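You operate a simulated robot arm through the tools that you are given. There is no shell and no other tool.

The job below is to be done with a simulated robot arm. You get a single attempt, and the scene is never put back.

## Task
Move the fan's white plug to the blue socket with the power strip off, then run the fan on SLOW.
Fine: red switch off before the plug comes out, on again once it is in; leave the steamer and its plug alone. Where these are worked on the way, their far stop is far enough and under half their travel is too little: red switch.

The check looks at the end state, three seconds after you hand in, the way a careful person would. Anything else that was tipped, shoved, dropped, spilled or broken makes it a failure.

## Robot
A 7-joint arm with a two-finger parallel gripper, fixed in place. Base frame: the origin is on the floor under the middle of its stand, x ahead of it, y to its left, z up. Lengths are in m, angles in rad, forces in N, time in s.
It reaches about 1.479 m from its shoulder. Its first joint turns from -2.897 to 2.897 rad. Payload 4.4 kg.
The TCP is the grasp point between the finger pads, 0.023 m short of the fingertips. In the tool frame z runs along the fingers and y along their closing line. Largest opening 0.094 m; finger width 0.038, thickness 0.01; the body of the gripper, 0.054 by 0.096 m, starts 0.039 m behind the TCP.
Orientation is that of the tool frame in the base frame, as a unit quaternion [x, y, z, w]. With the fingers straight down and closing along the base's y, the tool's x points along the base's -x, its y along +y and its z along -z.

## Interface
- The arm moves only by the tool drive_tool. Its argument "targets" is a list of rows, each a list of 7 numbers: the shift along the tool's x, y, z in m, then the turn, a rotation vector about the tool's x, y, z in rad, then the opening in per cent of the stroke, from 0 (shut) to 100 (fully open). In form: [[dx, dy, dz, rx, ry, rz, grip], ...]. A call has 1 to 20 rows; each row is the pose to reach, as a shift and turn from the pose commanded when the call began, along the tool's axes at that moment. Rows are played at 5 a second. More than 0.05 m and 0.15 rad between two rows, or a gripper value outside its range, and nothing of the call is played. A pose out of reach is approached as far as the arm can. The call stops where the force on the tool passes 90 N (or 10 N more than at its start, if that is more) or the arm is blocked; 0.2 s more then pass. The fingers move at their own pace (about 0.072 m/s each) and stop on an object; they squeeze with about 42 N. The grip force told is the motor's: it shows also when the fingers shut on nothing. Time passes only in rows, and 0.2 s behind the last, so rows that repeat a pose let the fingers close. The reply holds the time, the measured pose of the TCP, the force on the tool along the base axes, the opening and the grip force, in the units named above and with some noise, with the torque about the TCP (base axes, N m) and any sound that the robot's microphone picked up.
- Cameras (640 x 400 px; columns grow to the right, rows downward): "scene" is fixed at [0.0476, 0.5006, 1.4626]; the picture's right is [-0.14, -0.99, 0.00], its down [-0.34, 0.05, -0.94] and it looks along [0.93, -0.13, -0.34] (base axes); focal length 343 px, centre (320, 200). "wrist" rides on the gripper at [0.086, 0.016, -0.074] in the tool frame; the picture's right is [-0.18, 0.98, 0.00], its down [-0.58, -0.11, -0.81] and it looks along [-0.79, -0.15, 0.59] (tool axes); focal length 243 px, centre (320, 200). There is no depth. A picture from a camera that has moved, and an enlarged one, comes with that camera's place and axes in the base frame and with its lens.
- grab_frame(camera): a new picture of that camera. No time passes.
- inspect(camera, box): a new picture of the part [left, top, right, bottom] of that camera's present view, enlarged. No time passes.
- hand_in(): hands the job in; it is judged then, once.

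Places have to be worked out from the pictures, the camera data and where the tool is seen. Open the gripper and draw the arm clear of the work before you hand the job in, unless the task says otherwise.

The tools are called after ">>>" as a command line: name --pt "numbers of a row" for each row, then --argument value for the rest, lists and objects as JSON in quotes. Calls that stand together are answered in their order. drive_tool: Moves the arm, as the interface text tells. Its arguments: {"type":"object","properties":{"targets":{"type":"array","items":{"type":"array","items":{"type":"number"}}}},"required":["targets"]} The other tools are called the same way: grab_frame (camera) takes a picture; inspect (camera, box) takes an enlarged picture of a part of a camera's view; hand_in () hands the job in.

At the start:

```text
clock: 0.0
tool_pos: [0.8738, 0.1025, 1.2226]
tcp_rot: [0.0, 1.0, 0.0, 0.0]
wrist_force: [-0.3, 0.4, -0.3]
torque: [-0.01, -0.01, -0.05]
opening: 0.0939
grasp_force: 0.1
```

scene: 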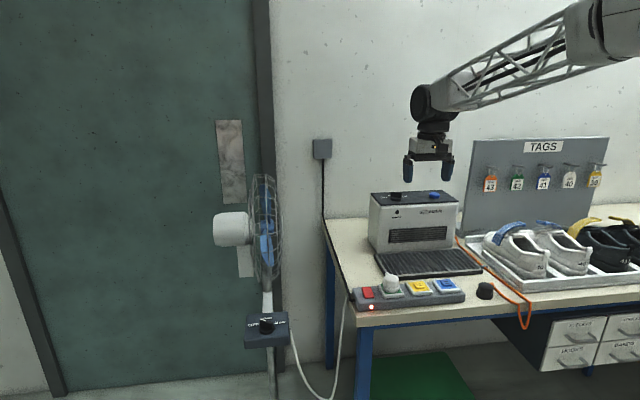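
wrist: 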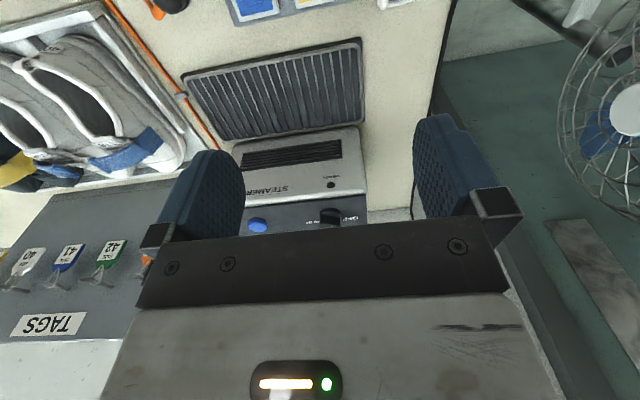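

I start by looking closely at the power strip and at the fan's control box in the scene view.

>>> inspect --camera "scene" --box '[330, 250, 530, 340]'

>>> inspect --camera "scene" --box '[200, 290, 320, 365]'

>>> inspect --camera "scene" --box '[200, 160, 360, 260]'

```text
3.20 times, centred on (430, 295) of scene
camera zoom: at [0.0476, 0.5006, 1.4626], right [-0.14, -0.99, 0.0], down [-0.34, 0.05, -0.94], along [0.93, -0.13, -0.34], focal length 1098 px, centre (-32, -104)
```

zoom: 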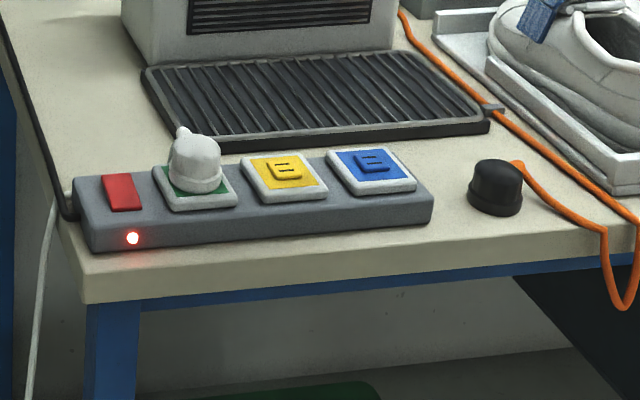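

```text
5.33 times, centred on (260, 328) of scene
camera zoom: at [0.0476, 0.5006, 1.4626], right [-0.14, -0.99, 0.0], down [-0.34, 0.05, -0.94], along [0.93, -0.13, -0.34], focal length 1831 px, centre (640, -480)
```

zoom: 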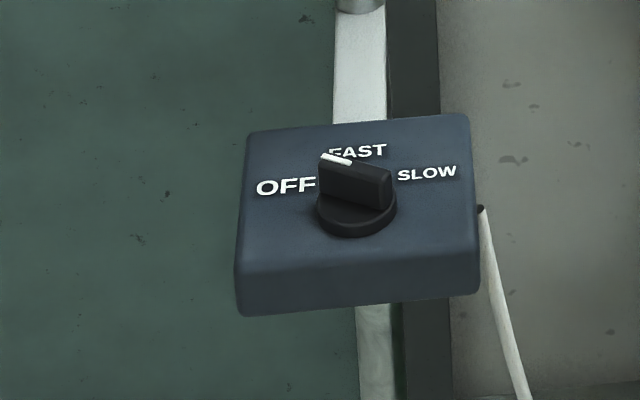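

```text
4.00 times, centred on (280, 210) of scene
camera zoom: at [0.0476, 0.5006, 1.4626], right [-0.14, -0.99, 0.0], down [-0.34, 0.05, -0.94], along [0.93, -0.13, -0.34], focal length 1373 px, centre (480, 160)
```

zoom: 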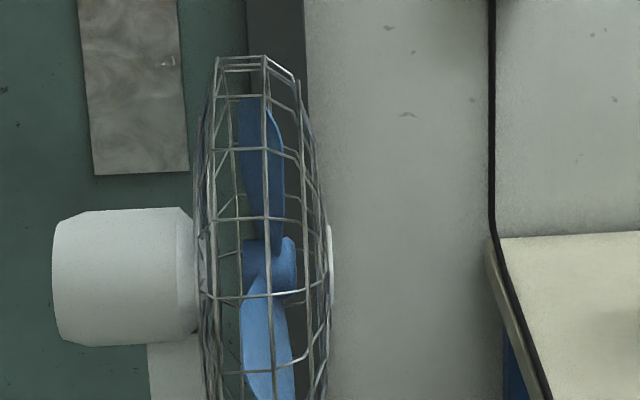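

The strip seems to sit near x≈0.89, z≈0.85, with the white plug in the green socket, the red switch lit and the knob mark pointing at OFF. I draw the arm back in free air so the wrist camera sees the strip and triangulates it.

>>> drive_tool --pt "0.05 0 0 0 0 0 100" --pt "0.1 0 0 0 0 0 100" --pt "0.15 0 0 0 0 0 100" --pt "0.2 0 0 0 0 0 100" --pt "0.25 0.03 0 0 0 0 100" --pt "0.25 0.06 0 0 0 0 100"

>>> grab_frame --camera "wrist"

```text
refused: row 5 steps farther than a row can; nothing moved
```

```text
taken
camera wrist: at [0.787, 0.1183, 1.297], right [0.18, 0.98, 0.0], down [0.58, -0.11, 0.81], along [0.79, -0.15, -0.59], focal length 243 px, centre (320, 200)
```

wrist: 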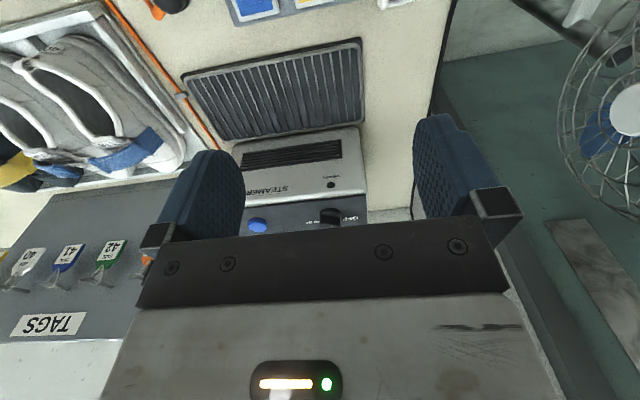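

One step combined x and y beyond the row limit, so nothing moved. I send the same retreat with smaller steps.

>>> drive_tool --pt "0.04 0.01 0 0 0 0 100" --pt "0.08 0.02 0 0 0 0 100" --pt "0.12 0.03 0 0 0 0 100" --pt "0.16 0.04 0 0 0 0 100" --pt "0.2 0.05 0 0 0 0 100" --pt "0.24 0.06 0 0 0 0 100" --pt "0.24 0.06 0 0 0 0 100"

>>> grab_frame --camera "wrist"

```text
clock: 1.6
tool_pos: [0.6307, 0.1634, 1.2226]
tcp_rot: [0.0, 1.0, 0.001, 0.0]
wrist_force: [-0.3, -0.9, 0.0]
torque: [-0.04, -0.02, 0.02]
opening: 0.0941
grasp_force: 0.0
```

```text
taken
camera wrist: at [0.5444, 0.1797, 1.2973], right [0.18, 0.98, 0.0], down [0.58, -0.11, 0.81], along [0.79, -0.15, -0.59], focal length 243 px, centre (320, 200)
```

wrist: 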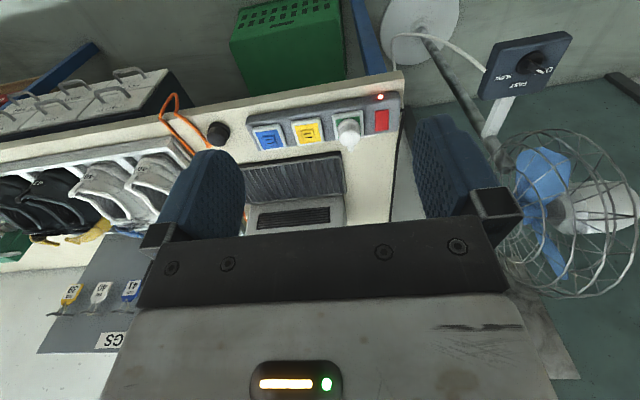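

The wrist view now shows strip, plug, knob box and fan. I enlarge the strip and the knob box.

>>> inspect --camera "wrist" --box '[240, 85, 410, 165]'

>>> inspect --camera "wrist" --box '[460, 20, 590, 110]'

>>> inspect --camera "scene" --box '[345, 265, 470, 320]'

```text
3.76 times, centred on (325, 125) of wrist
camera zoom: at [0.5444, 0.1797, 1.2973], right [0.18, 0.98, 0.0], down [0.58, -0.11, 0.81], along [0.79, -0.15, -0.59], focal length 913 px, centre (301, 482)
```

zoom: 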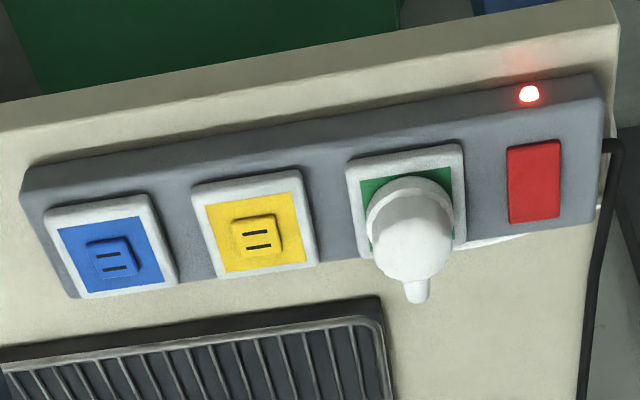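

```text
4.44 times, centred on (525, 65) of wrist
camera zoom: at [0.5444, 0.1797, 1.2973], right [0.18, 0.98, 0.0], down [0.58, -0.11, 0.81], along [0.79, -0.15, -0.59], focal length 1078 px, centre (-591, 800)
```

zoom: 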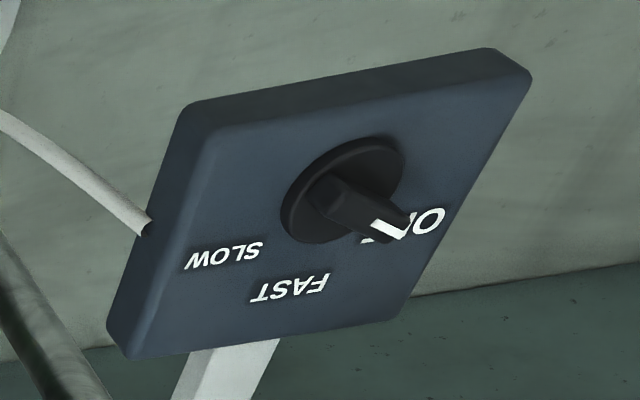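

```text
5.12 times, centred on (408, 292) of scene
camera zoom: at [0.0476, 0.5006, 1.4626], right [-0.14, -0.99, 0.0], down [-0.34, 0.05, -0.94], along [0.93, -0.13, -0.34], focal length 1758 px, centre (-128, -274)
```

zoom: 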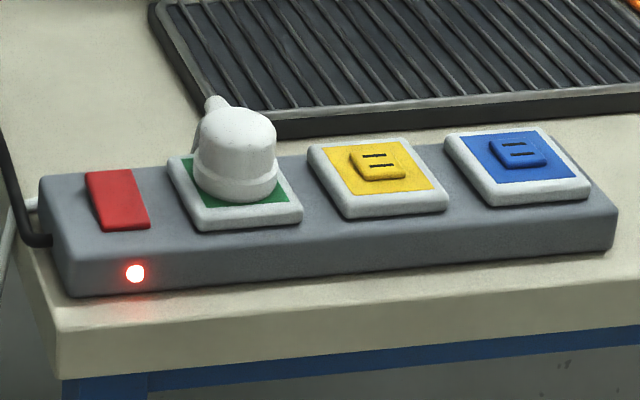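

Triangulation gives roughly: red switch (0.872, 0.247, 0.864), yellow socket (0.879, 0.089, 0.869), blue socket (0.874, 0.002, 0.873), knob (0.846, 0.545, 0.79), with the strip aligned with y. I move closer, still well above the strip, for a better look at the switch and plug.

>>> drive_tool --pt "-0.02 0.006 0.037 0 0 0 100" --pt "-0.04 0.012 0.074 0 0 0 100" --pt "-0.06 0.018 0.111 0 0 0 100" --pt "-0.08 0.024 0.148 0 0 0 100" --pt "-0.1 0.03 0.185 0 0 0 100" --pt "-0.12 0.037 0.222 0 0 0 100" --pt "-0.12 0.037 0.222 0 0 0 100"

>>> grab_frame --camera "wrist"

>>> inspect --camera "wrist" --box '[230, 80, 430, 205]'

```text
clock: 3.2
tool_pos: [0.7532, 0.1995, 0.9997]
tcp_rot: [0.001, 1.0, 0.0, 0.0]
wrist_force: [0.4, -0.1, 0.6]
torque: [0.0, 0.04, -0.01]
opening: 0.0941
grasp_force: 0.1
```

```text
taken
camera wrist: at [0.6671, 0.216, 1.0742], right [0.18, 0.98, 0.0], down [0.58, -0.11, 0.81], along [0.79, -0.15, -0.59], focal length 243 px, centre (320, 200)
```

wrist: 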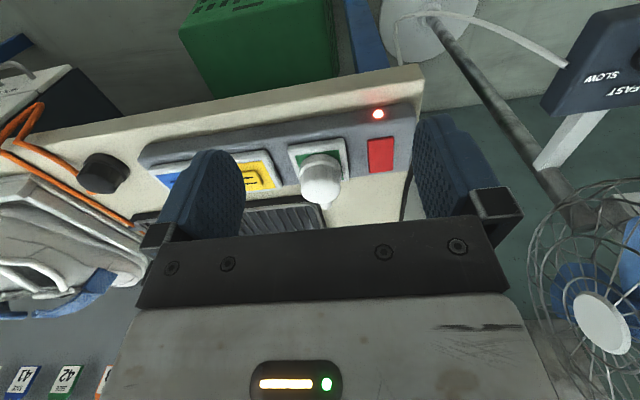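

```text
3.20 times, centred on (330, 142) of wrist
camera zoom: at [0.6671, 0.216, 1.0742], right [0.18, 0.98, 0.0], down [0.58, -0.11, 0.81], along [0.79, -0.15, -0.59], focal length 776 px, centre (288, 384)
```

zoom: 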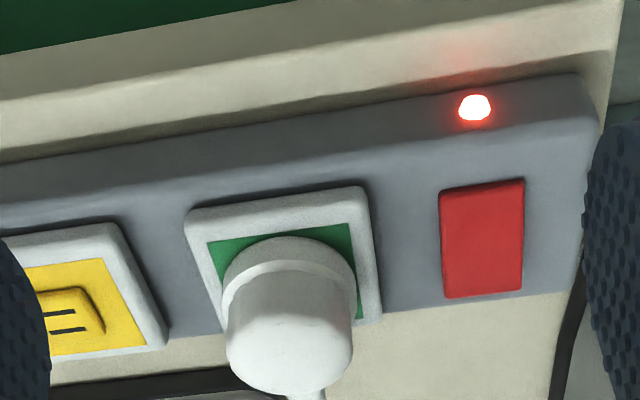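

I enlarge the red switch in both cameras to see which end stands up.

>>> inspect --camera "scene" --box '[350, 280, 382, 300]'

>>> inspect --camera "wrist" --box '[350, 125, 414, 185]'

>>> inspect --camera "wrist" --box '[275, 135, 365, 215]'

```text
16.00 times, centred on (366, 290) of scene
camera zoom: at [0.0476, 0.5006, 1.4626], right [-0.14, -0.99, 0.0], down [-0.34, 0.05, -0.94], along [0.93, -0.13, -0.34], focal length 5492 px, centre (-416, -1240)
```

zoom: 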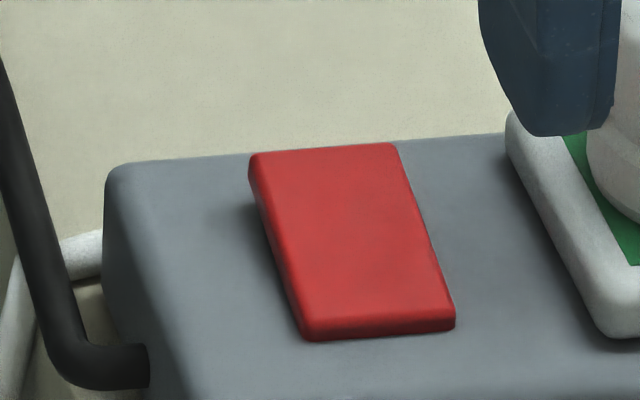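

```text
6.67 times, centred on (382, 155) of wrist
camera zoom: at [0.6671, 0.216, 1.0742], right [0.18, 0.98, 0.0], down [0.58, -0.11, 0.81], along [0.79, -0.15, -0.59], focal length 1618 px, centre (-93, 500)
```

zoom: 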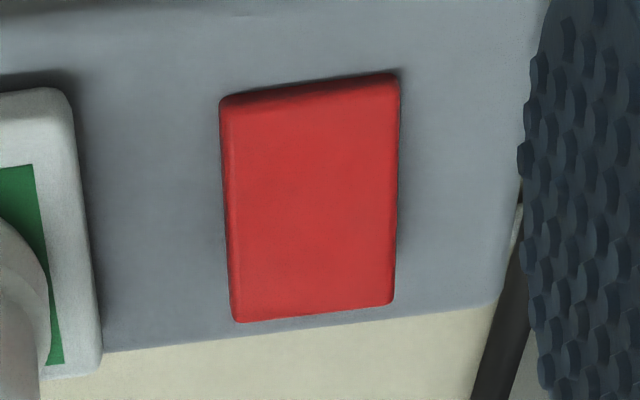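

```text
5.00 times, centred on (320, 175) of wrist
camera zoom: at [0.6671, 0.216, 1.0742], right [0.18, 0.98, 0.0], down [0.58, -0.11, 0.81], along [0.79, -0.15, -0.59], focal length 1213 px, centre (320, 325)
```

zoom: 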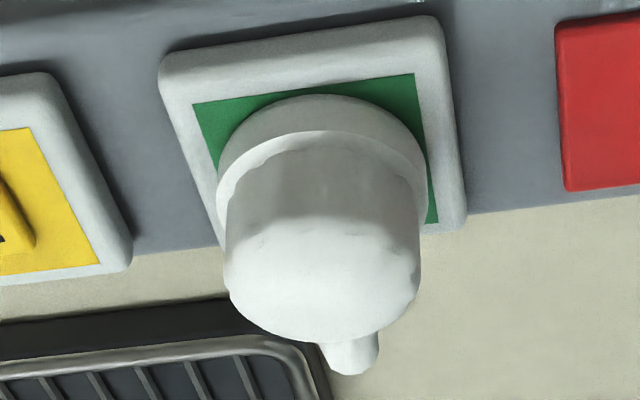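

The far (+x) end of the red switch stands up and the near end is down, so pressing the far end should turn it off. I close the fingers and tilt the hand back 25°, so only the near lower edge of the tips touches, and stop about 6 cm above the switch.

>>> drive_tool --pt "-0.022 0.008 0.0 0 -0.073 0 0" --pt "-0.044 0.016 0.0 0 -0.146 0 0" --pt "-0.066 0.024 0.0 0 -0.218 0 0" --pt "-0.088 0.032 0.0 0 -0.291 0 0" --pt "-0.11 0.04 0.0 0 -0.364 0 0" --pt "-0.131 0.0475 0.01 0 -0.436 0 0" --pt "-0.131 0.0475 0.02 0 -0.436 0 0" --pt "-0.131 0.0475 0.02 0 -0.436 0 0"

>>> grab_frame --camera "wrist"

>>> inspect --camera "scene" --box '[330, 220, 480, 314]'

```text
clock: 5.0
tool_pos: [0.8847, 0.248, 0.9814]
tcp_rot: [0.0, 0.976, -0.001, 0.216]
wrist_force: [-0.1, 0.3, 0.5]
torque: [-0.01, -0.01, 0.04]
opening: 0.0002
grasp_force: 41.8
```

```text
taken
camera wrist: at [0.7751, 0.2633, 1.0112], right [0.17, 0.98, 0.08], down [0.19, -0.11, 0.98], along [0.97, -0.15, -0.2], focal length 243 px, centre (320, 200)
```

wrist: 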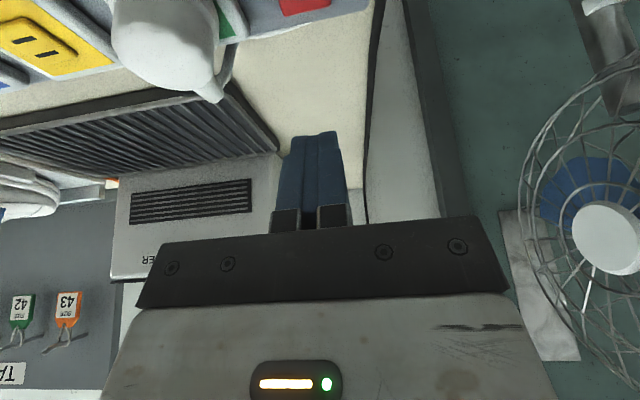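

```text
4.26 times, centred on (405, 267) of scene
camera zoom: at [0.0476, 0.5006, 1.4626], right [-0.14, -0.99, 0.0], down [-0.34, 0.05, -0.94], along [0.93, -0.13, -0.34], focal length 1461 px, centre (-42, -85)
```

zoom: 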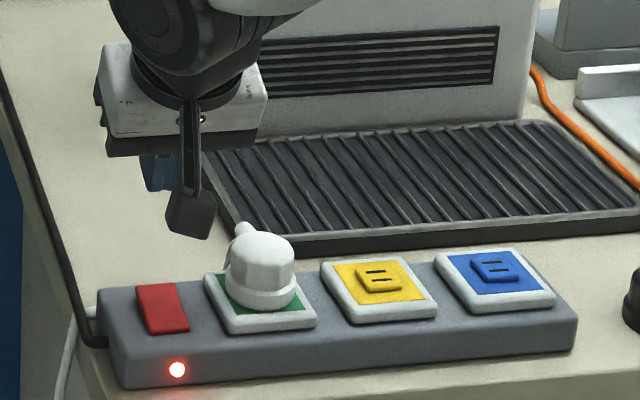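

The hand is over the switch but the camera bracket hides the tips from the scene camera. I lower straight down about 5 cm, still short of contact, and look again with the wrist camera.

>>> drive_tool --pt "0.0085 0 0.0181 0 0 0 0" --pt "0.0169 0 0.0363 0 0 0 0" --pt "0.0212 0 0.0453 0 0 0 0" --pt "0.0212 0 0.0453 0 0 0 0"

>>> grab_frame --camera "wrist"

>>> inspect --camera "wrist" --box '[240, 40, 400, 140]'

```text
clock: 6.0
tool_pos: [0.8838, 0.2476, 0.9305]
tcp_rot: [0.0, 0.976, -0.001, 0.217]
wrist_force: [0.2, 0.0, 0.5]
torque: [0.01, -0.01, 0.03]
opening: 0.0
grasp_force: 42.2
```

```text
taken
camera wrist: at [0.7739, 0.2633, 0.9613], right [0.17, 0.98, 0.08], down [0.19, -0.11, 0.98], along [0.97, -0.15, -0.2], focal length 243 px, centre (320, 200)
```

wrist: 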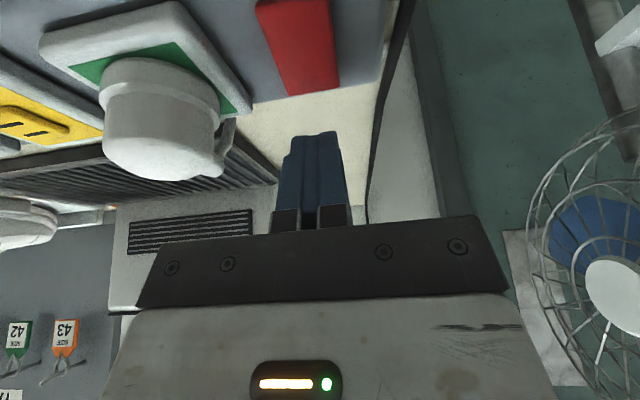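

```text
4.00 times, centred on (320, 90) of wrist
camera zoom: at [0.7739, 0.2633, 0.9613], right [0.17, 0.98, 0.08], down [0.19, -0.11, 0.98], along [0.97, -0.15, -0.2], focal length 970 px, centre (320, 640)
```

zoom: 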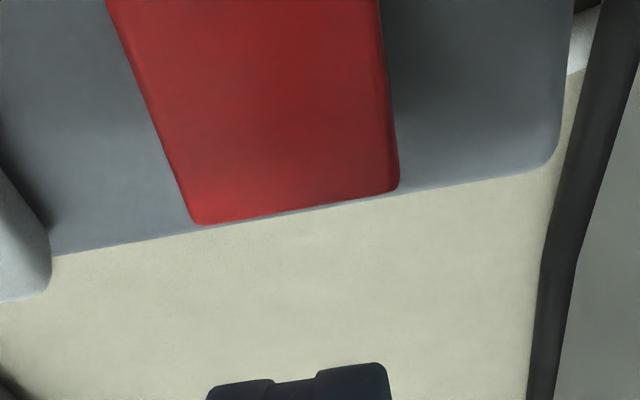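

Two wrist views agree well: the raised far end is at x≈0.886, y 0.234–0.261, z≈0.880, and the near end at x≈0.843, z≈0.872. I bring the tip back 4 mm and down towards first contact, TCP z≈0.9025.

>>> drive_tool --pt "0.0079 0 0.0074 0 0 0 0" --pt "0.0121 0 0.0164 0 0 0 0" --pt "0.0138 0 0.02 0 0 0 0" --pt "0.0155 0 0.0237 0 0 0 0"

>>> inspect --camera "wrist" --box '[220, 40, 420, 165]'

>>> inspect --camera "scene" --box '[340, 260, 420, 310]'

```text
clock: 7.0
tool_pos: [0.8804, 0.2467, 0.9058]
tcp_rot: [0.0, 0.976, 0.0, 0.218]
wrist_force: [-5.5, -3.8, 27.0]
torque: [-0.11, 0.36, -0.1]
opening: 0.0
grasp_force: 41.9
```

```text
3.20 times, centred on (320, 102) of wrist
camera zoom: at [0.7708, 0.2631, 0.936], right [0.17, 0.98, 0.08], down [0.18, -0.11, 0.98], along [0.97, -0.15, -0.2], focal length 776 px, centre (320, 512)
```

zoom: 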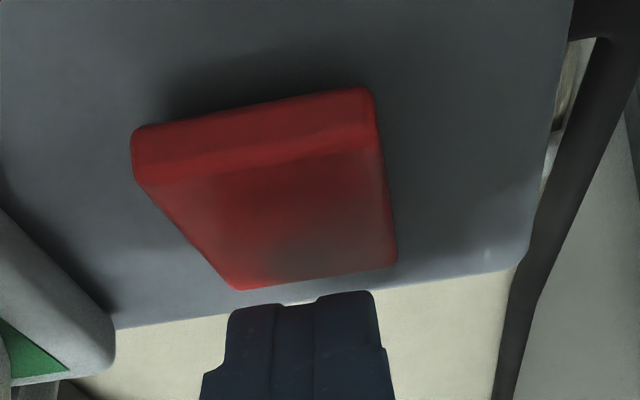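

```text
8.00 times, centred on (380, 285) of scene
camera zoom: at [0.0476, 0.5006, 1.4626], right [-0.14, -0.99, 0.0], down [-0.34, 0.05, -0.94], along [0.93, -0.13, -0.34], focal length 2746 px, centre (-160, -480)
```

zoom: 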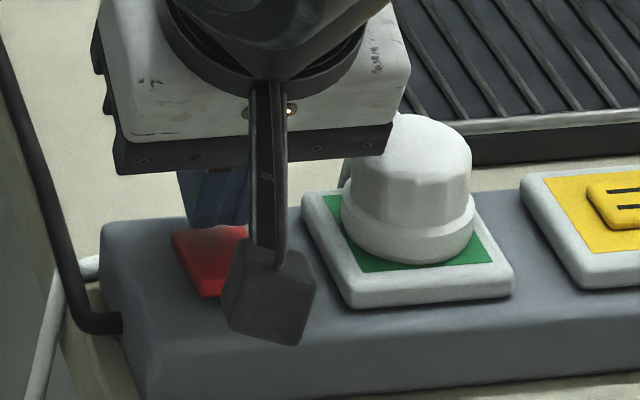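

The tips met the switch with 27 N and the wrist view suggests the near end is now up. I lift a little to see whether the light went out.

>>> drive_tool --pt "-0.0085 0 -0.0181 0 0 0 0" --pt "-0.0254 0 -0.0544 0 0 0 0" --pt "-0.0254 0.0 -0.0544 0 0 0 0"

>>> inspect --camera "scene" --box '[340, 260, 420, 310]'

>>> inspect --camera "wrist" --box '[220, 0, 420, 125]'

```text
clock: 7.8
tool_pos: [0.8802, 0.2467, 0.9635]
tcp_rot: [0.001, 0.976, -0.001, 0.217]
wrist_force: [0.2, -0.8, 0.3]
torque: [0.01, -0.01, 0.0]
opening: 0.0
grasp_force: 41.9
```

```text
8.00 times, centred on (380, 285) of scene
camera zoom: at [0.0476, 0.5006, 1.4626], right [-0.14, -0.99, 0.0], down [-0.34, 0.05, -0.94], along [0.93, -0.13, -0.34], focal length 2746 px, centre (-160, -480)
```

zoom: 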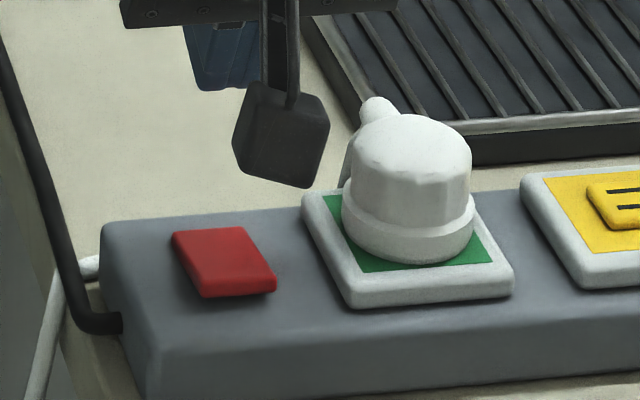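

```text
3.20 times, centred on (320, 62) of wrist
camera zoom: at [0.7708, 0.2625, 0.9934], right [0.17, 0.98, 0.08], down [0.19, -0.11, 0.98], along [0.97, -0.15, -0.2], focal length 776 px, centre (320, 640)
```

zoom: 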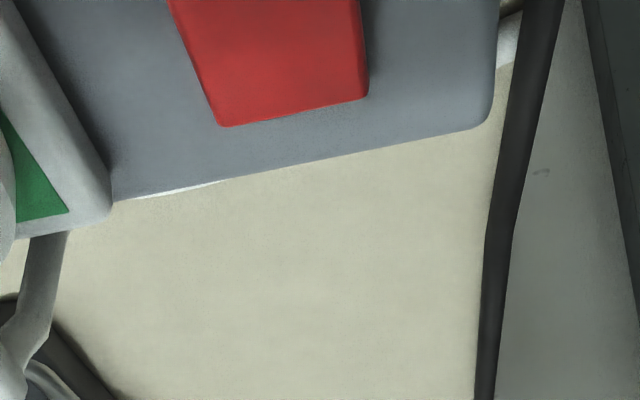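

The light is out and the near end of the switch is now up, so the strip is off. Next I look at the plug from this tilted viewpoint to locate its axis and height.

>>> inspect --camera "wrist" --box '[80, 0, 280, 125]'

>>> inspect --camera "scene" --box '[370, 260, 470, 310]'

```text
3.20 times, centred on (180, 62) of wrist
camera zoom: at [0.7708, 0.2625, 0.9934], right [0.17, 0.98, 0.08], down [0.19, -0.11, 0.98], along [0.97, -0.15, -0.2], focal length 776 px, centre (768, 640)
```

zoom: 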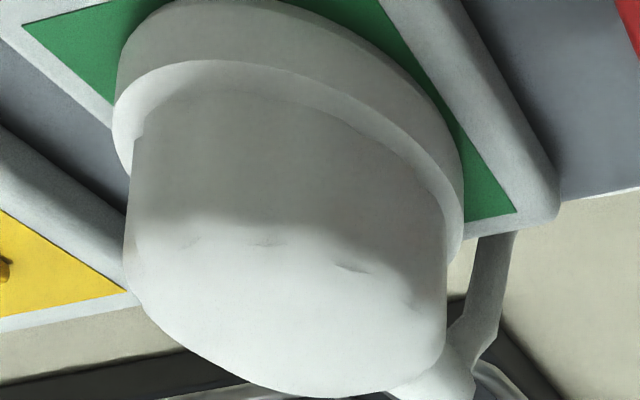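

```text
6.40 times, centred on (420, 285) of scene
camera zoom: at [0.0476, 0.5006, 1.4626], right [-0.14, -0.99, 0.0], down [-0.34, 0.05, -0.94], along [0.93, -0.13, -0.34], focal length 2197 px, centre (-320, -344)
```

zoom: 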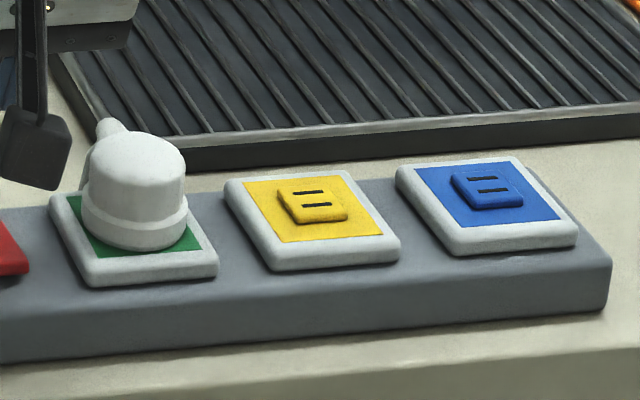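

The strip is off. To get the green-to-blue offset precisely I will compare the plates from two hand poses that differ only by a known shift, so I first go back to a vertical hand with open fingers in front of the green plate.

>>> drive_tool --pt "-0.0127 0 -0.0272 0 0 0 0" --pt "0.0083 -0.0123 -0.0296 0 0.087 0 0" --pt "0.0293 -0.0247 -0.032 0 0.174 0 0" --pt "0.0503 -0.037 -0.0345 0 0.262 0 0" --pt "0.0713 -0.0494 -0.0369 0 0.349 0 60" --pt "0.0923 -0.0617 -0.0393 0 0.436 0 100" --pt "0.0923 -0.0617 -0.0393 0 0.436 0 100" --pt "0.0923 -0.0617 -0.0393 0 0.436 0 100"

>>> grab_frame --camera "wrist"

>>> inspect --camera "wrist" --box '[260, 110, 400, 200]'

```text
clock: 9.6
tool_pos: [0.78, 0.1859, 0.9586]
tcp_rot: [-0.001, 1.0, 0.001, 0.0]
wrist_force: [0.9, -1.2, 0.5]
torque: [-0.02, 0.02, 0.03]
opening: 0.0941
grasp_force: 0.0
```

```text
taken
camera wrist: at [0.6946, 0.2007, 1.0338], right [0.18, 0.98, 0.0], down [0.58, -0.11, 0.81], along [0.79, -0.15, -0.59], focal length 243 px, centre (320, 200)
```

wrist: 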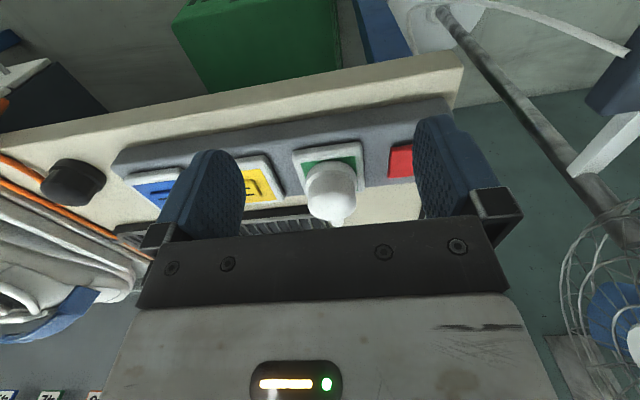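

```text
4.44 times, centred on (330, 155) of wrist
camera zoom: at [0.6946, 0.2007, 1.0338], right [0.18, 0.98, 0.0], down [0.58, -0.11, 0.81], along [0.79, -0.15, -0.59], focal length 1078 px, centre (276, 400)
```

zoom: 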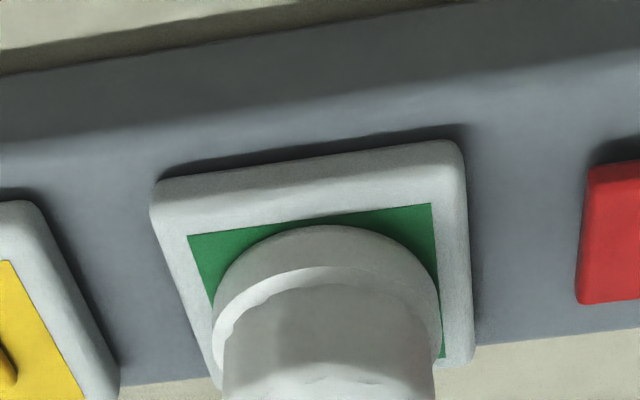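

Green plate corners recorded from this pose. I now shift the hand by exactly −0.1736 m in y and check whether the blue plate appears at the same pixels.

>>> drive_tool --pt "0 -0.0434 0 0 0 0 100" --pt "0 -0.0868 0 0 0 0 100" --pt "0 -0.1302 0 0 0 0 100" --pt "0 -0.1736 0 0 0 0 100" --pt "0 -0.1736 0 0 0 0 100" --pt "0 -0.1736 0 0 0 0 100"

>>> inspect --camera "wrist" --box '[260, 110, 400, 200]'

```text
clock: 11.0
tool_pos: [0.7796, 0.0115, 0.957]
tcp_rot: [0.0, 1.0, 0.001, 0.0]
wrist_force: [0.3, 0.2, -0.3]
torque: [0.03, 0.01, 0.0]
opening: 0.0938
grasp_force: 0.1
```

```text
4.44 times, centred on (330, 155) of wrist
camera zoom: at [0.6932, 0.0276, 1.0329], right [0.18, 0.98, 0.0], down [0.58, -0.11, 0.81], along [0.79, -0.15, -0.59], focal length 1078 px, centre (276, 400)
```

zoom: 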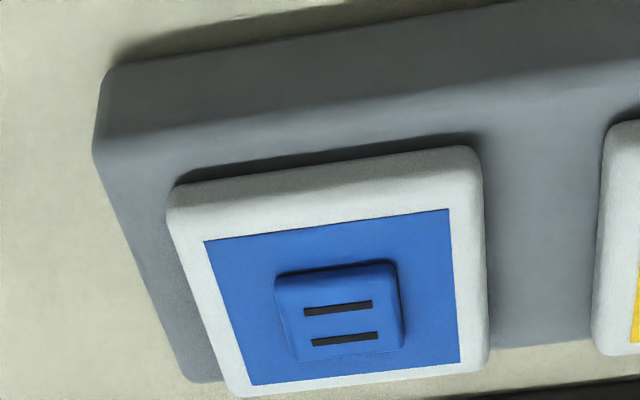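

The blue plate shows 17 px off, about 3.5 mm, so the true green-to-blue spacing is 0.170 m in y with no shift in x. The blue centre is near (0.875, 0.008) and the green/plug centre near (0.8745, 0.179), with the plug top at z≈0.912. I move above the plug with the fingers 70 % open.

>>> drive_tool --pt "0 0 -0.022 0 0 0 70" --pt "-0.0158 0.0335 -0.022 0 0 0 70" --pt "-0.0316 0.067 -0.022 0 0 0 70" --pt "-0.0474 0.1005 -0.022 0 0 0 70" --pt "-0.0632 0.134 -0.022 0 0 0 70" --pt "-0.079 0.1675 -0.022 0 0 0 70" --pt "-0.0947 0.1675 -0.022 0 0 0 70" --pt "-0.0947 0.1675 -0.022 0 0 0 70"

>>> grab_frame --camera "wrist"

>>> inspect --camera "scene" --box '[345, 220, 470, 298]'

```text
clock: 12.8
tool_pos: [0.874, 0.1791, 0.9815]
tcp_rot: [0.0, 1.0, 0.0, 0.0]
wrist_force: [0.2, 0.8, 0.5]
torque: [0.0, -0.01, 0.01]
opening: 0.0657
grasp_force: 0.1
```

```text
taken
camera wrist: at [0.788, 0.1946, 1.056], right [0.18, 0.98, 0.0], down [0.58, -0.11, 0.81], along [0.79, -0.15, -0.59], focal length 243 px, centre (320, 200)
```

wrist: 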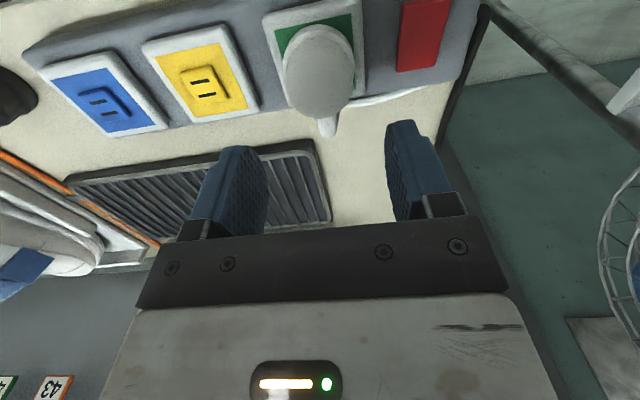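

```text
5.12 times, centred on (408, 259) of scene
camera zoom: at [0.0476, 0.5006, 1.4626], right [-0.14, -0.99, 0.0], down [-0.34, 0.05, -0.94], along [0.93, -0.13, -0.34], focal length 1758 px, centre (-128, -102)
```

zoom: 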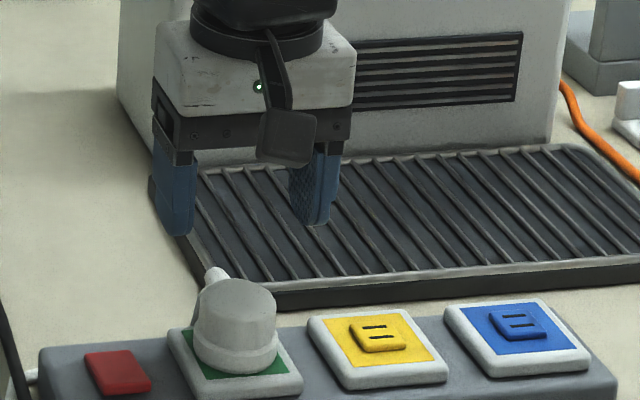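

The plug lies between the fingers about as predicted. I enlarge it to check its y offset before lowering.

>>> inspect --camera "wrist" --box '[250, 0, 410, 145]'

```text
2.76 times, centred on (330, 72) of wrist
camera zoom: at [0.788, 0.1946, 1.056], right [0.18, 0.98, 0.0], down [0.58, -0.11, 0.81], along [0.79, -0.15, -0.59], focal length 669 px, centre (292, 552)
```

zoom: 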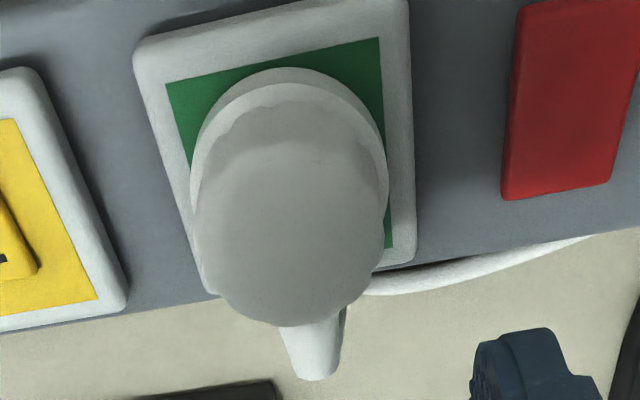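

Combining two views places the green plate top at z≈0.8815 and its centre at (0.865, 0.180). The plug flange top is at about 0.893 and the plug top at about 0.911. I correct x by −9 mm and lower the fingers beside the plug body, to TCP z≈0.916.

>>> drive_tool --pt "0.009 0.0012 0 0 0 0 70" --pt "0.009 0.0012 0.02 0 0 0 70" --pt "0.009 0.0012 0.04 0 0 0 70" --pt "0.009 0.0012 0.056 0 0 0 70" --pt "0.009 0.0012 0.0655 0 0 0 70" --pt "0.009 0.0012 0.0655 0 0 0 70"

>>> grab_frame --camera "wrist"

>>> inspect --camera "scene" --box '[345, 240, 445, 302]'

```text
clock: 14.2
tool_pos: [0.866, 0.1819, 0.9162]
tcp_rot: [-0.001, 1.0, 0.0, -0.001]
wrist_force: [-1.1, 0.4, 0.3]
torque: [-0.02, -0.04, 0.0]
opening: 0.0659
grasp_force: 0.0
```

```text
taken
camera wrist: at [0.7793, 0.1966, 0.9901], right [0.18, 0.98, 0.0], down [0.58, -0.11, 0.81], along [0.79, -0.15, -0.59], focal length 243 px, centre (320, 200)
```

wrist: 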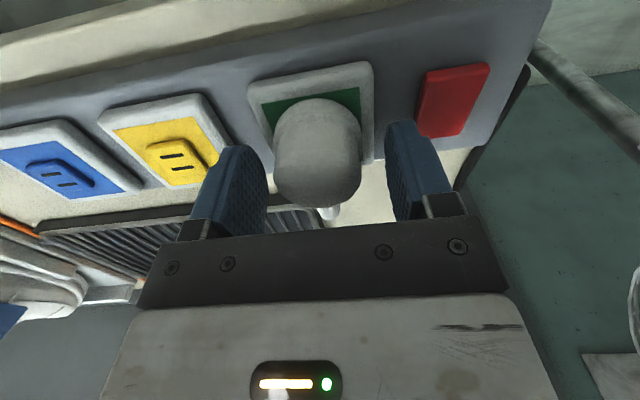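

```text
6.40 times, centred on (395, 271) of scene
camera zoom: at [0.0476, 0.5006, 1.4626], right [-0.14, -0.99, 0.0], down [-0.34, 0.05, -0.94], along [0.93, -0.13, -0.34], focal length 2197 px, centre (-160, -254)
```

zoom: 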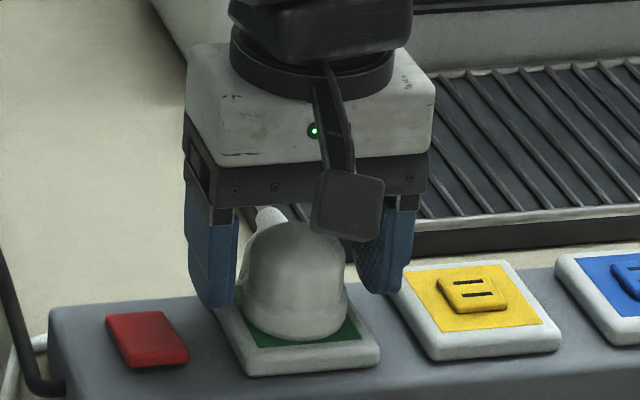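

The fingers straddle the plug just above its flange. I shift 1 mm in −y to centre and close.

>>> drive_tool --pt "0 -0.001 0 0 0 0 70" --pt "0 -0.001 0 0 0 0 40" --pt "0 -0.001 0 0 0 0 0" --pt "0 -0.001 0 0 0 0 0" --pt "0 -0.001 0 0 0 0 0" --pt "0 -0.001 0 0 0 0 0"

>>> grab_frame --camera "wrist"

>>> inspect --camera "scene" --box '[345, 240, 445, 302]'

```text
clock: 15.6
tool_pos: [0.866, 0.1789, 0.9166]
tcp_rot: [0.0, 1.0, 0.0, 0.0]
wrist_force: [1.4, 16.7, -0.7]
torque: [0.56, -0.02, -0.02]
opening: 0.0439
grasp_force: 42.0
```

```text
taken
camera wrist: at [0.7791, 0.1956, 0.99], right [0.18, 0.98, 0.0], down [0.58, -0.11, 0.81], along [0.79, -0.15, -0.59], focal length 243 px, centre (320, 200)
```

wrist: 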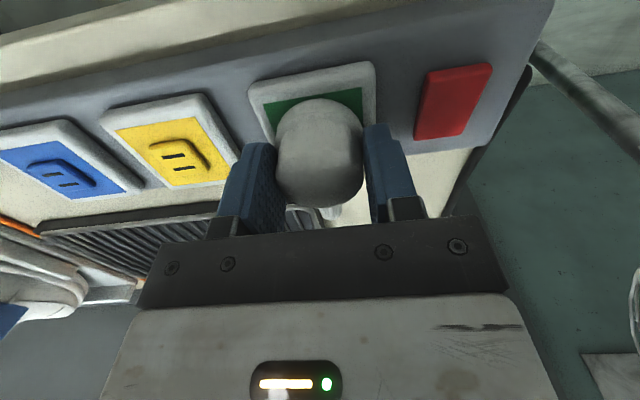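

```text
6.40 times, centred on (395, 271) of scene
camera zoom: at [0.0476, 0.5006, 1.4626], right [-0.14, -0.99, 0.0], down [-0.34, 0.05, -0.94], along [0.93, -0.13, -0.34], focal length 2197 px, centre (-160, -254)
```

zoom: 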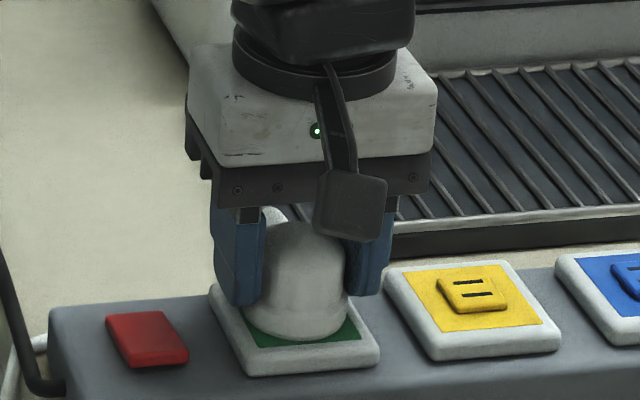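

Grip is on (opening 0.044) but there is 17 N of side force in +y, so my hand is slightly too far in −y. I shift the command +2 mm in y to relax it.

>>> drive_tool --pt "0 0.001 0 0 0 0 0" --pt "0 0.002 0 0 0 0 0" --pt "0 0.002 0 0 0 0 0"

```text
clock: 16.4
tool_pos: [0.8654, 0.1793, 0.9151]
tcp_rot: [0.0, 1.0, 0.0, 0.0]
wrist_force: [-10.1, -27.7, 10.1]
torque: [-0.7, 0.17, 0.06]
opening: 0.0436
grasp_force: 41.9
```

The stiffness is about 22 N/mm, so neutral is near +0.8 mm from the gripping command. I go to that value.

>>> drive_tool --pt "0 -0.0006 0 0 0 0 0" --pt "0 -0.0012 0 0 0 0 0" --pt "0 -0.0012 0 0 0 0 0"

```text
clock: 17.2
tool_pos: [0.8653, 0.1804, 0.9153]
tcp_rot: [0.0, 1.0, 0.0, 0.0]
wrist_force: [-15.2, -27.7, 6.4]
torque: [-0.82, 0.12, -0.07]
opening: 0.0442
grasp_force: 42.0
```

The side force did not relax yet. I hold still for a moment to see whether it settles.

>>> drive_tool --pt "0 0 0 0 0 0 0" --pt "0 0 0 0 0 0 0" --pt "0 0 0 0 0 0 0"

>>> inspect --camera "scene" --box '[345, 240, 445, 302]'

```text
clock: 18.0
tool_pos: [0.8653, 0.1804, 0.9164]
tcp_rot: [0.0, 1.0, 0.001, 0.0]
wrist_force: [-15.4, -30.4, 1.5]
torque: [-0.81, 0.15, -0.01]
opening: 0.0441
grasp_force: 41.5
```

```text
6.40 times, centred on (395, 271) of scene
camera zoom: at [0.0476, 0.5006, 1.4626], right [-0.14, -0.99, 0.0], down [-0.34, 0.05, -0.94], along [0.93, -0.13, -0.34], focal length 2197 px, centre (-160, -254)
```

zoom: 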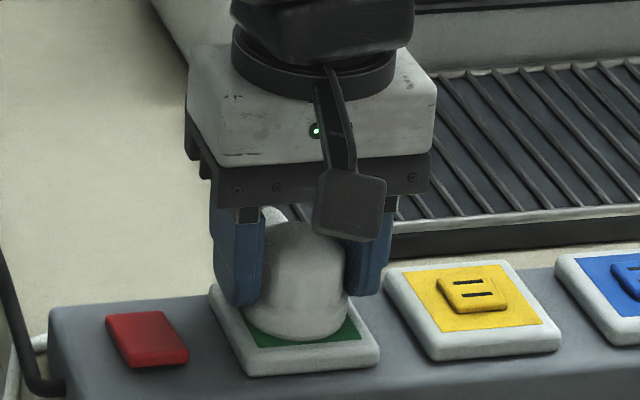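

The side force stays at −30 N in y and −15 N in x. I try small corrections, −0.8 mm in y, to see how it responds.

>>> drive_tool --pt "0 -0.0004 0 0 0 0 0" --pt "0 -0.0008 0 0 0 0 0" --pt "0 -0.0008 0 0 0 0 0"

```text
clock: 18.8
tool_pos: [0.8663, 0.1796, 0.9152]
tcp_rot: [0.001, 1.0, 0.001, 0.0]
wrist_force: [-13.4, 4.0, 1.2]
torque: [-0.05, 0.2, -0.05]
opening: 0.0436
grasp_force: 42.3
```

The side force is nearly gone (4 N in y). Now I pull straight up slowly by 2 cm and read the forces.

>>> drive_tool --pt "0.0003 0 -0.003 0 0 0 0" --pt "0.0003 0 -0.006 0 0 0 0" --pt "0.0003 0 -0.009 0 0 0 0" --pt "0.0003 0 -0.012 0 0 0 0" --pt "0.0003 0 -0.016 0 0 0 0" --pt "0.0003 0 -0.02 0 0 0 0"

>>> grab_frame --camera "wrist"

>>> inspect --camera "scene" --box '[345, 240, 445, 302]'

```text
clock: 20.2
tool_pos: [0.8664, 0.18, 0.9363]
tcp_rot: [0.0, 1.0, 0.0, 0.001]
wrist_force: [-1.2, 0.4, -1.1]
torque: [0.0, 0.0, 0.01]
opening: 0.0438
grasp_force: 42.3
```

```text
taken
camera wrist: at [0.7799, 0.1955, 1.0098], right [0.18, 0.98, 0.0], down [0.58, -0.11, 0.81], along [0.79, -0.15, -0.59], focal length 243 px, centre (320, 200)
```

wrist: 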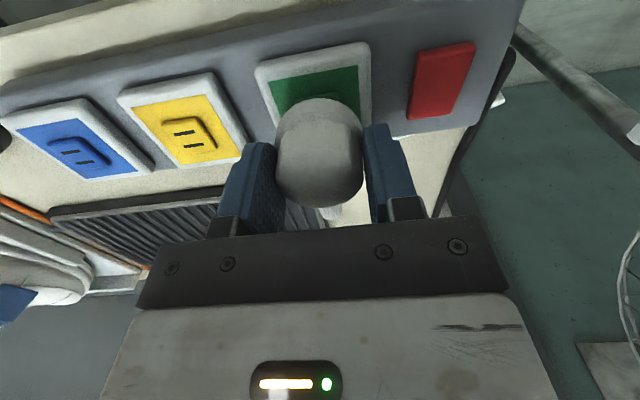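

```text
6.40 times, centred on (395, 271) of scene
camera zoom: at [0.0476, 0.5006, 1.4626], right [-0.14, -0.99, 0.0], down [-0.34, 0.05, -0.94], along [0.93, -0.13, -0.34], focal length 2197 px, centre (-160, -254)
```

zoom: 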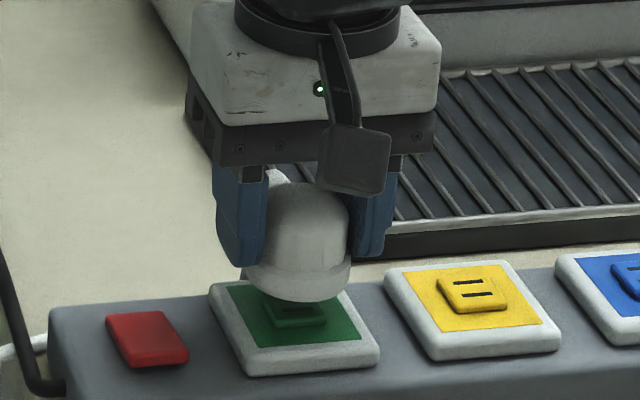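

The plug came free cleanly and hangs straight in the fingers. I raise it another 4 cm, then carry it −0.170 m in y to above the blue socket.

>>> drive_tool --pt "0 0 -0.02 0 0 0 0" --pt "0 0 -0.04 0 0 0 0" --pt "0 -0.03 -0.04 0 0 0 0" --pt "0 -0.06 -0.04 0 0 0 0" --pt "0 -0.09 -0.04 0 0 0 0" --pt "0 -0.12 -0.04 0 0 0 0" --pt "0 -0.15 -0.04 0 0 0 0" --pt "0 -0.17 -0.04 0 0 0 0" --pt "0 -0.17 -0.04 0 0 0 0"

>>> grab_frame --camera "wrist"

>>> grab_frame --camera "scene"

>>> inspect --camera "scene" --box '[385, 220, 505, 295]'

```text
clock: 22.2
tool_pos: [0.8631, 0.0097, 0.9748]
tcp_rot: [0.0, 1.0, 0.0, 0.0]
wrist_force: [-0.3, 0.1, -1.2]
torque: [0.01, 0.0, 0.0]
opening: 0.0439
grasp_force: 42.0
```

```text
taken
camera wrist: at [0.7771, 0.0254, 1.0494], right [0.18, 0.98, 0.0], down [0.58, -0.11, 0.81], along [0.79, -0.15, -0.59], focal length 243 px, centre (320, 200)
```

wrist: 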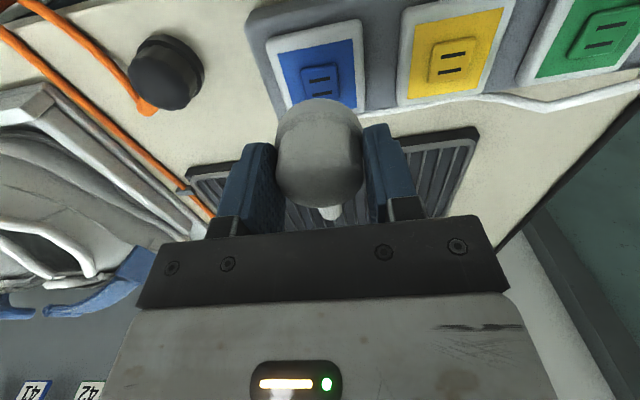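

```text
taken
```

scene: 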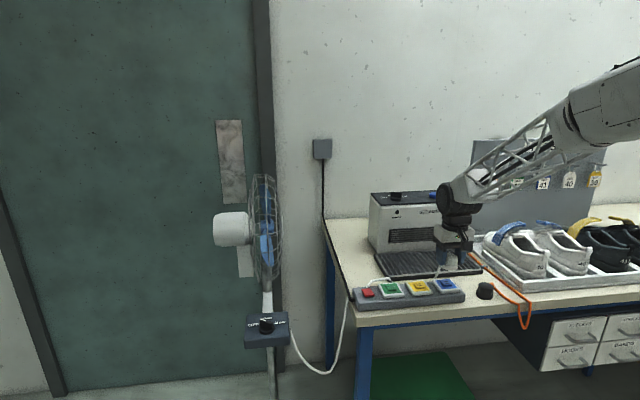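

```text
5.33 times, centred on (445, 258) of scene
camera zoom: at [0.0476, 0.5006, 1.4626], right [-0.14, -0.99, 0.0], down [-0.34, 0.05, -0.94], along [0.93, -0.13, -0.34], focal length 1831 px, centre (-347, -107)
```

zoom: 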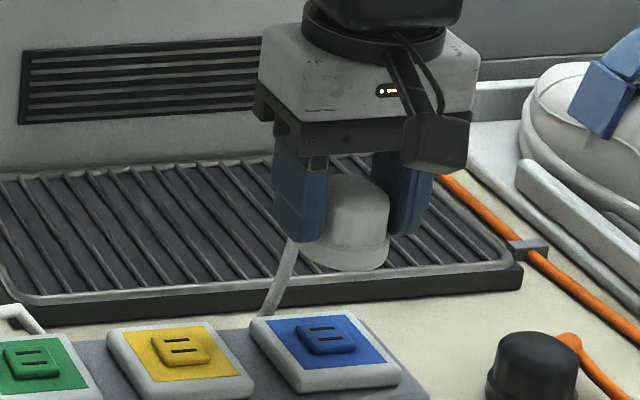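

The plug is above the blue socket, but measured x (0.863) seems about 3 mm less than at the green socket (0.866). I hold still to average the readings.

>>> drive_tool --pt "0 0 0 0 0 0 0"

>>> drive_tool --pt "0 0 0 0 0 0 0"

>>> drive_tool --pt "0 0 0 0 0 0 0"

>>> inspect --camera "wrist" --box '[260, 0, 420, 120]'

```text
clock: 22.6
tool_pos: [0.8631, 0.0098, 0.9752]
tcp_rot: [-0.001, 1.0, 0.0, 0.0]
wrist_force: [-0.3, 0.7, -0.9]
torque: [-0.02, 0.02, 0.0]
opening: 0.0438
grasp_force: 41.9
```

```text
clock: 23.0
tool_pos: [0.8639, 0.0096, 0.9745]
tcp_rot: [0.0, 1.0, 0.0, 0.0]
wrist_force: [-0.2, -0.8, -0.9]
torque: [-0.02, -0.05, 0.0]
opening: 0.044
grasp_force: 42.2
```

```text
clock: 23.4
tool_pos: [0.8628, 0.009, 0.975]
tcp_rot: [0.0, 1.0, -0.001, 0.0]
wrist_force: [-0.2, -0.4, -0.6]
torque: [0.0, 0.01, -0.02]
opening: 0.0437
grasp_force: 42.1
```

```text
3.33 times, centred on (340, 60) of wrist
camera zoom: at [0.7772, 0.0256, 1.0495], right [0.18, 0.98, 0.0], down [0.58, -0.11, 0.81], along [0.79, -0.15, -0.59], focal length 809 px, centre (253, 667)
```

zoom: 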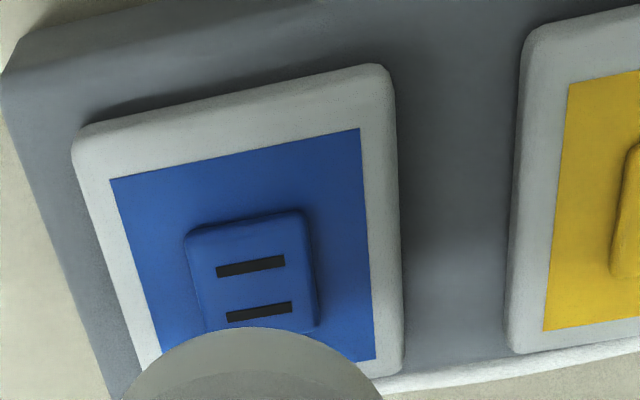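

With the averaged readings, the green centre is at y=0.1803 and the blue at y=0.0095, with equal x. The hand's y is right, but x must go +2.8 mm to match the 0.866 it had at the green socket. I correct x and lower to just above insertion height.

>>> drive_tool --pt "-0.0028 0 0 0 0 0 0" --pt "-0.0028 0 0.012 0 0 0 0" --pt "-0.0028 0 0.024 0 0 0 0" --pt "-0.0028 0 0.034 0 0 0 0" --pt "-0.0028 0 0.034 0 0 0 0"

>>> drive_tool --pt "0 0 0 0 0 0 0"

>>> drive_tool --pt "0 0 0 0 0 0 0"

>>> inspect --camera "wrist" --box '[230, 40, 410, 160]'

>>> inspect --camera "scene" --box '[400, 235, 490, 300]'

```text
clock: 24.6
tool_pos: [0.8681, 0.0094, 0.9413]
tcp_rot: [0.0, 1.0, 0.0, -0.001]
wrist_force: [-0.4, -0.3, -1.2]
torque: [0.0, 0.03, -0.03]
opening: 0.0439
grasp_force: 42.0
```

```text
clock: 25.0
tool_pos: [0.8677, 0.0101, 0.9415]
tcp_rot: [0.001, 1.0, 0.0, 0.0]
wrist_force: [0.7, 0.2, -0.8]
torque: [0.0, 0.01, -0.01]
opening: 0.0438
grasp_force: 42.4
```

```text
clock: 25.4
tool_pos: [0.8683, 0.0102, 0.9415]
tcp_rot: [0.0, 1.0, 0.0, 0.0]
wrist_force: [-0.1, -0.6, -0.4]
torque: [-0.03, -0.02, 0.0]
opening: 0.0437
grasp_force: 42.4
```

```text
3.33 times, centred on (320, 100) of wrist
camera zoom: at [0.7815, 0.0253, 1.0159], right [0.18, 0.98, 0.0], down [0.58, -0.11, 0.81], along [0.79, -0.15, -0.59], focal length 809 px, centre (320, 533)
```

zoom: 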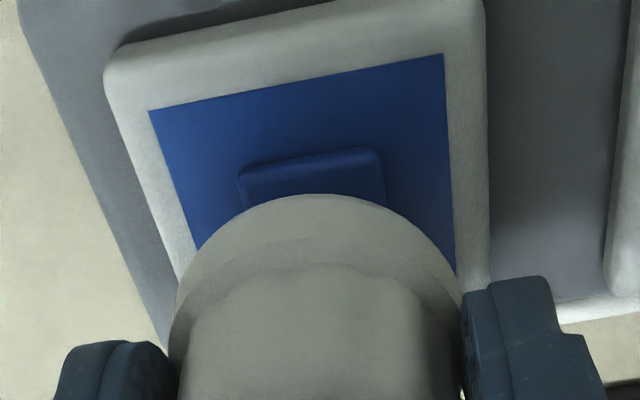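

```text
6.15 times, centred on (445, 268) of scene
camera zoom: at [0.0476, 0.5006, 1.4626], right [-0.14, -0.99, 0.0], down [-0.34, 0.05, -0.94], along [0.93, -0.13, -0.34], focal length 2112 px, centre (-449, -215)
```

zoom: 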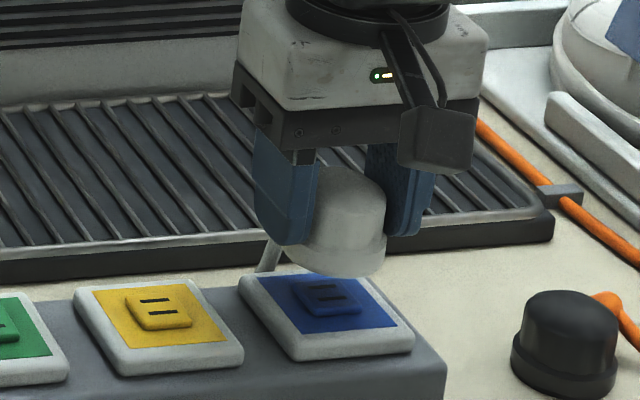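

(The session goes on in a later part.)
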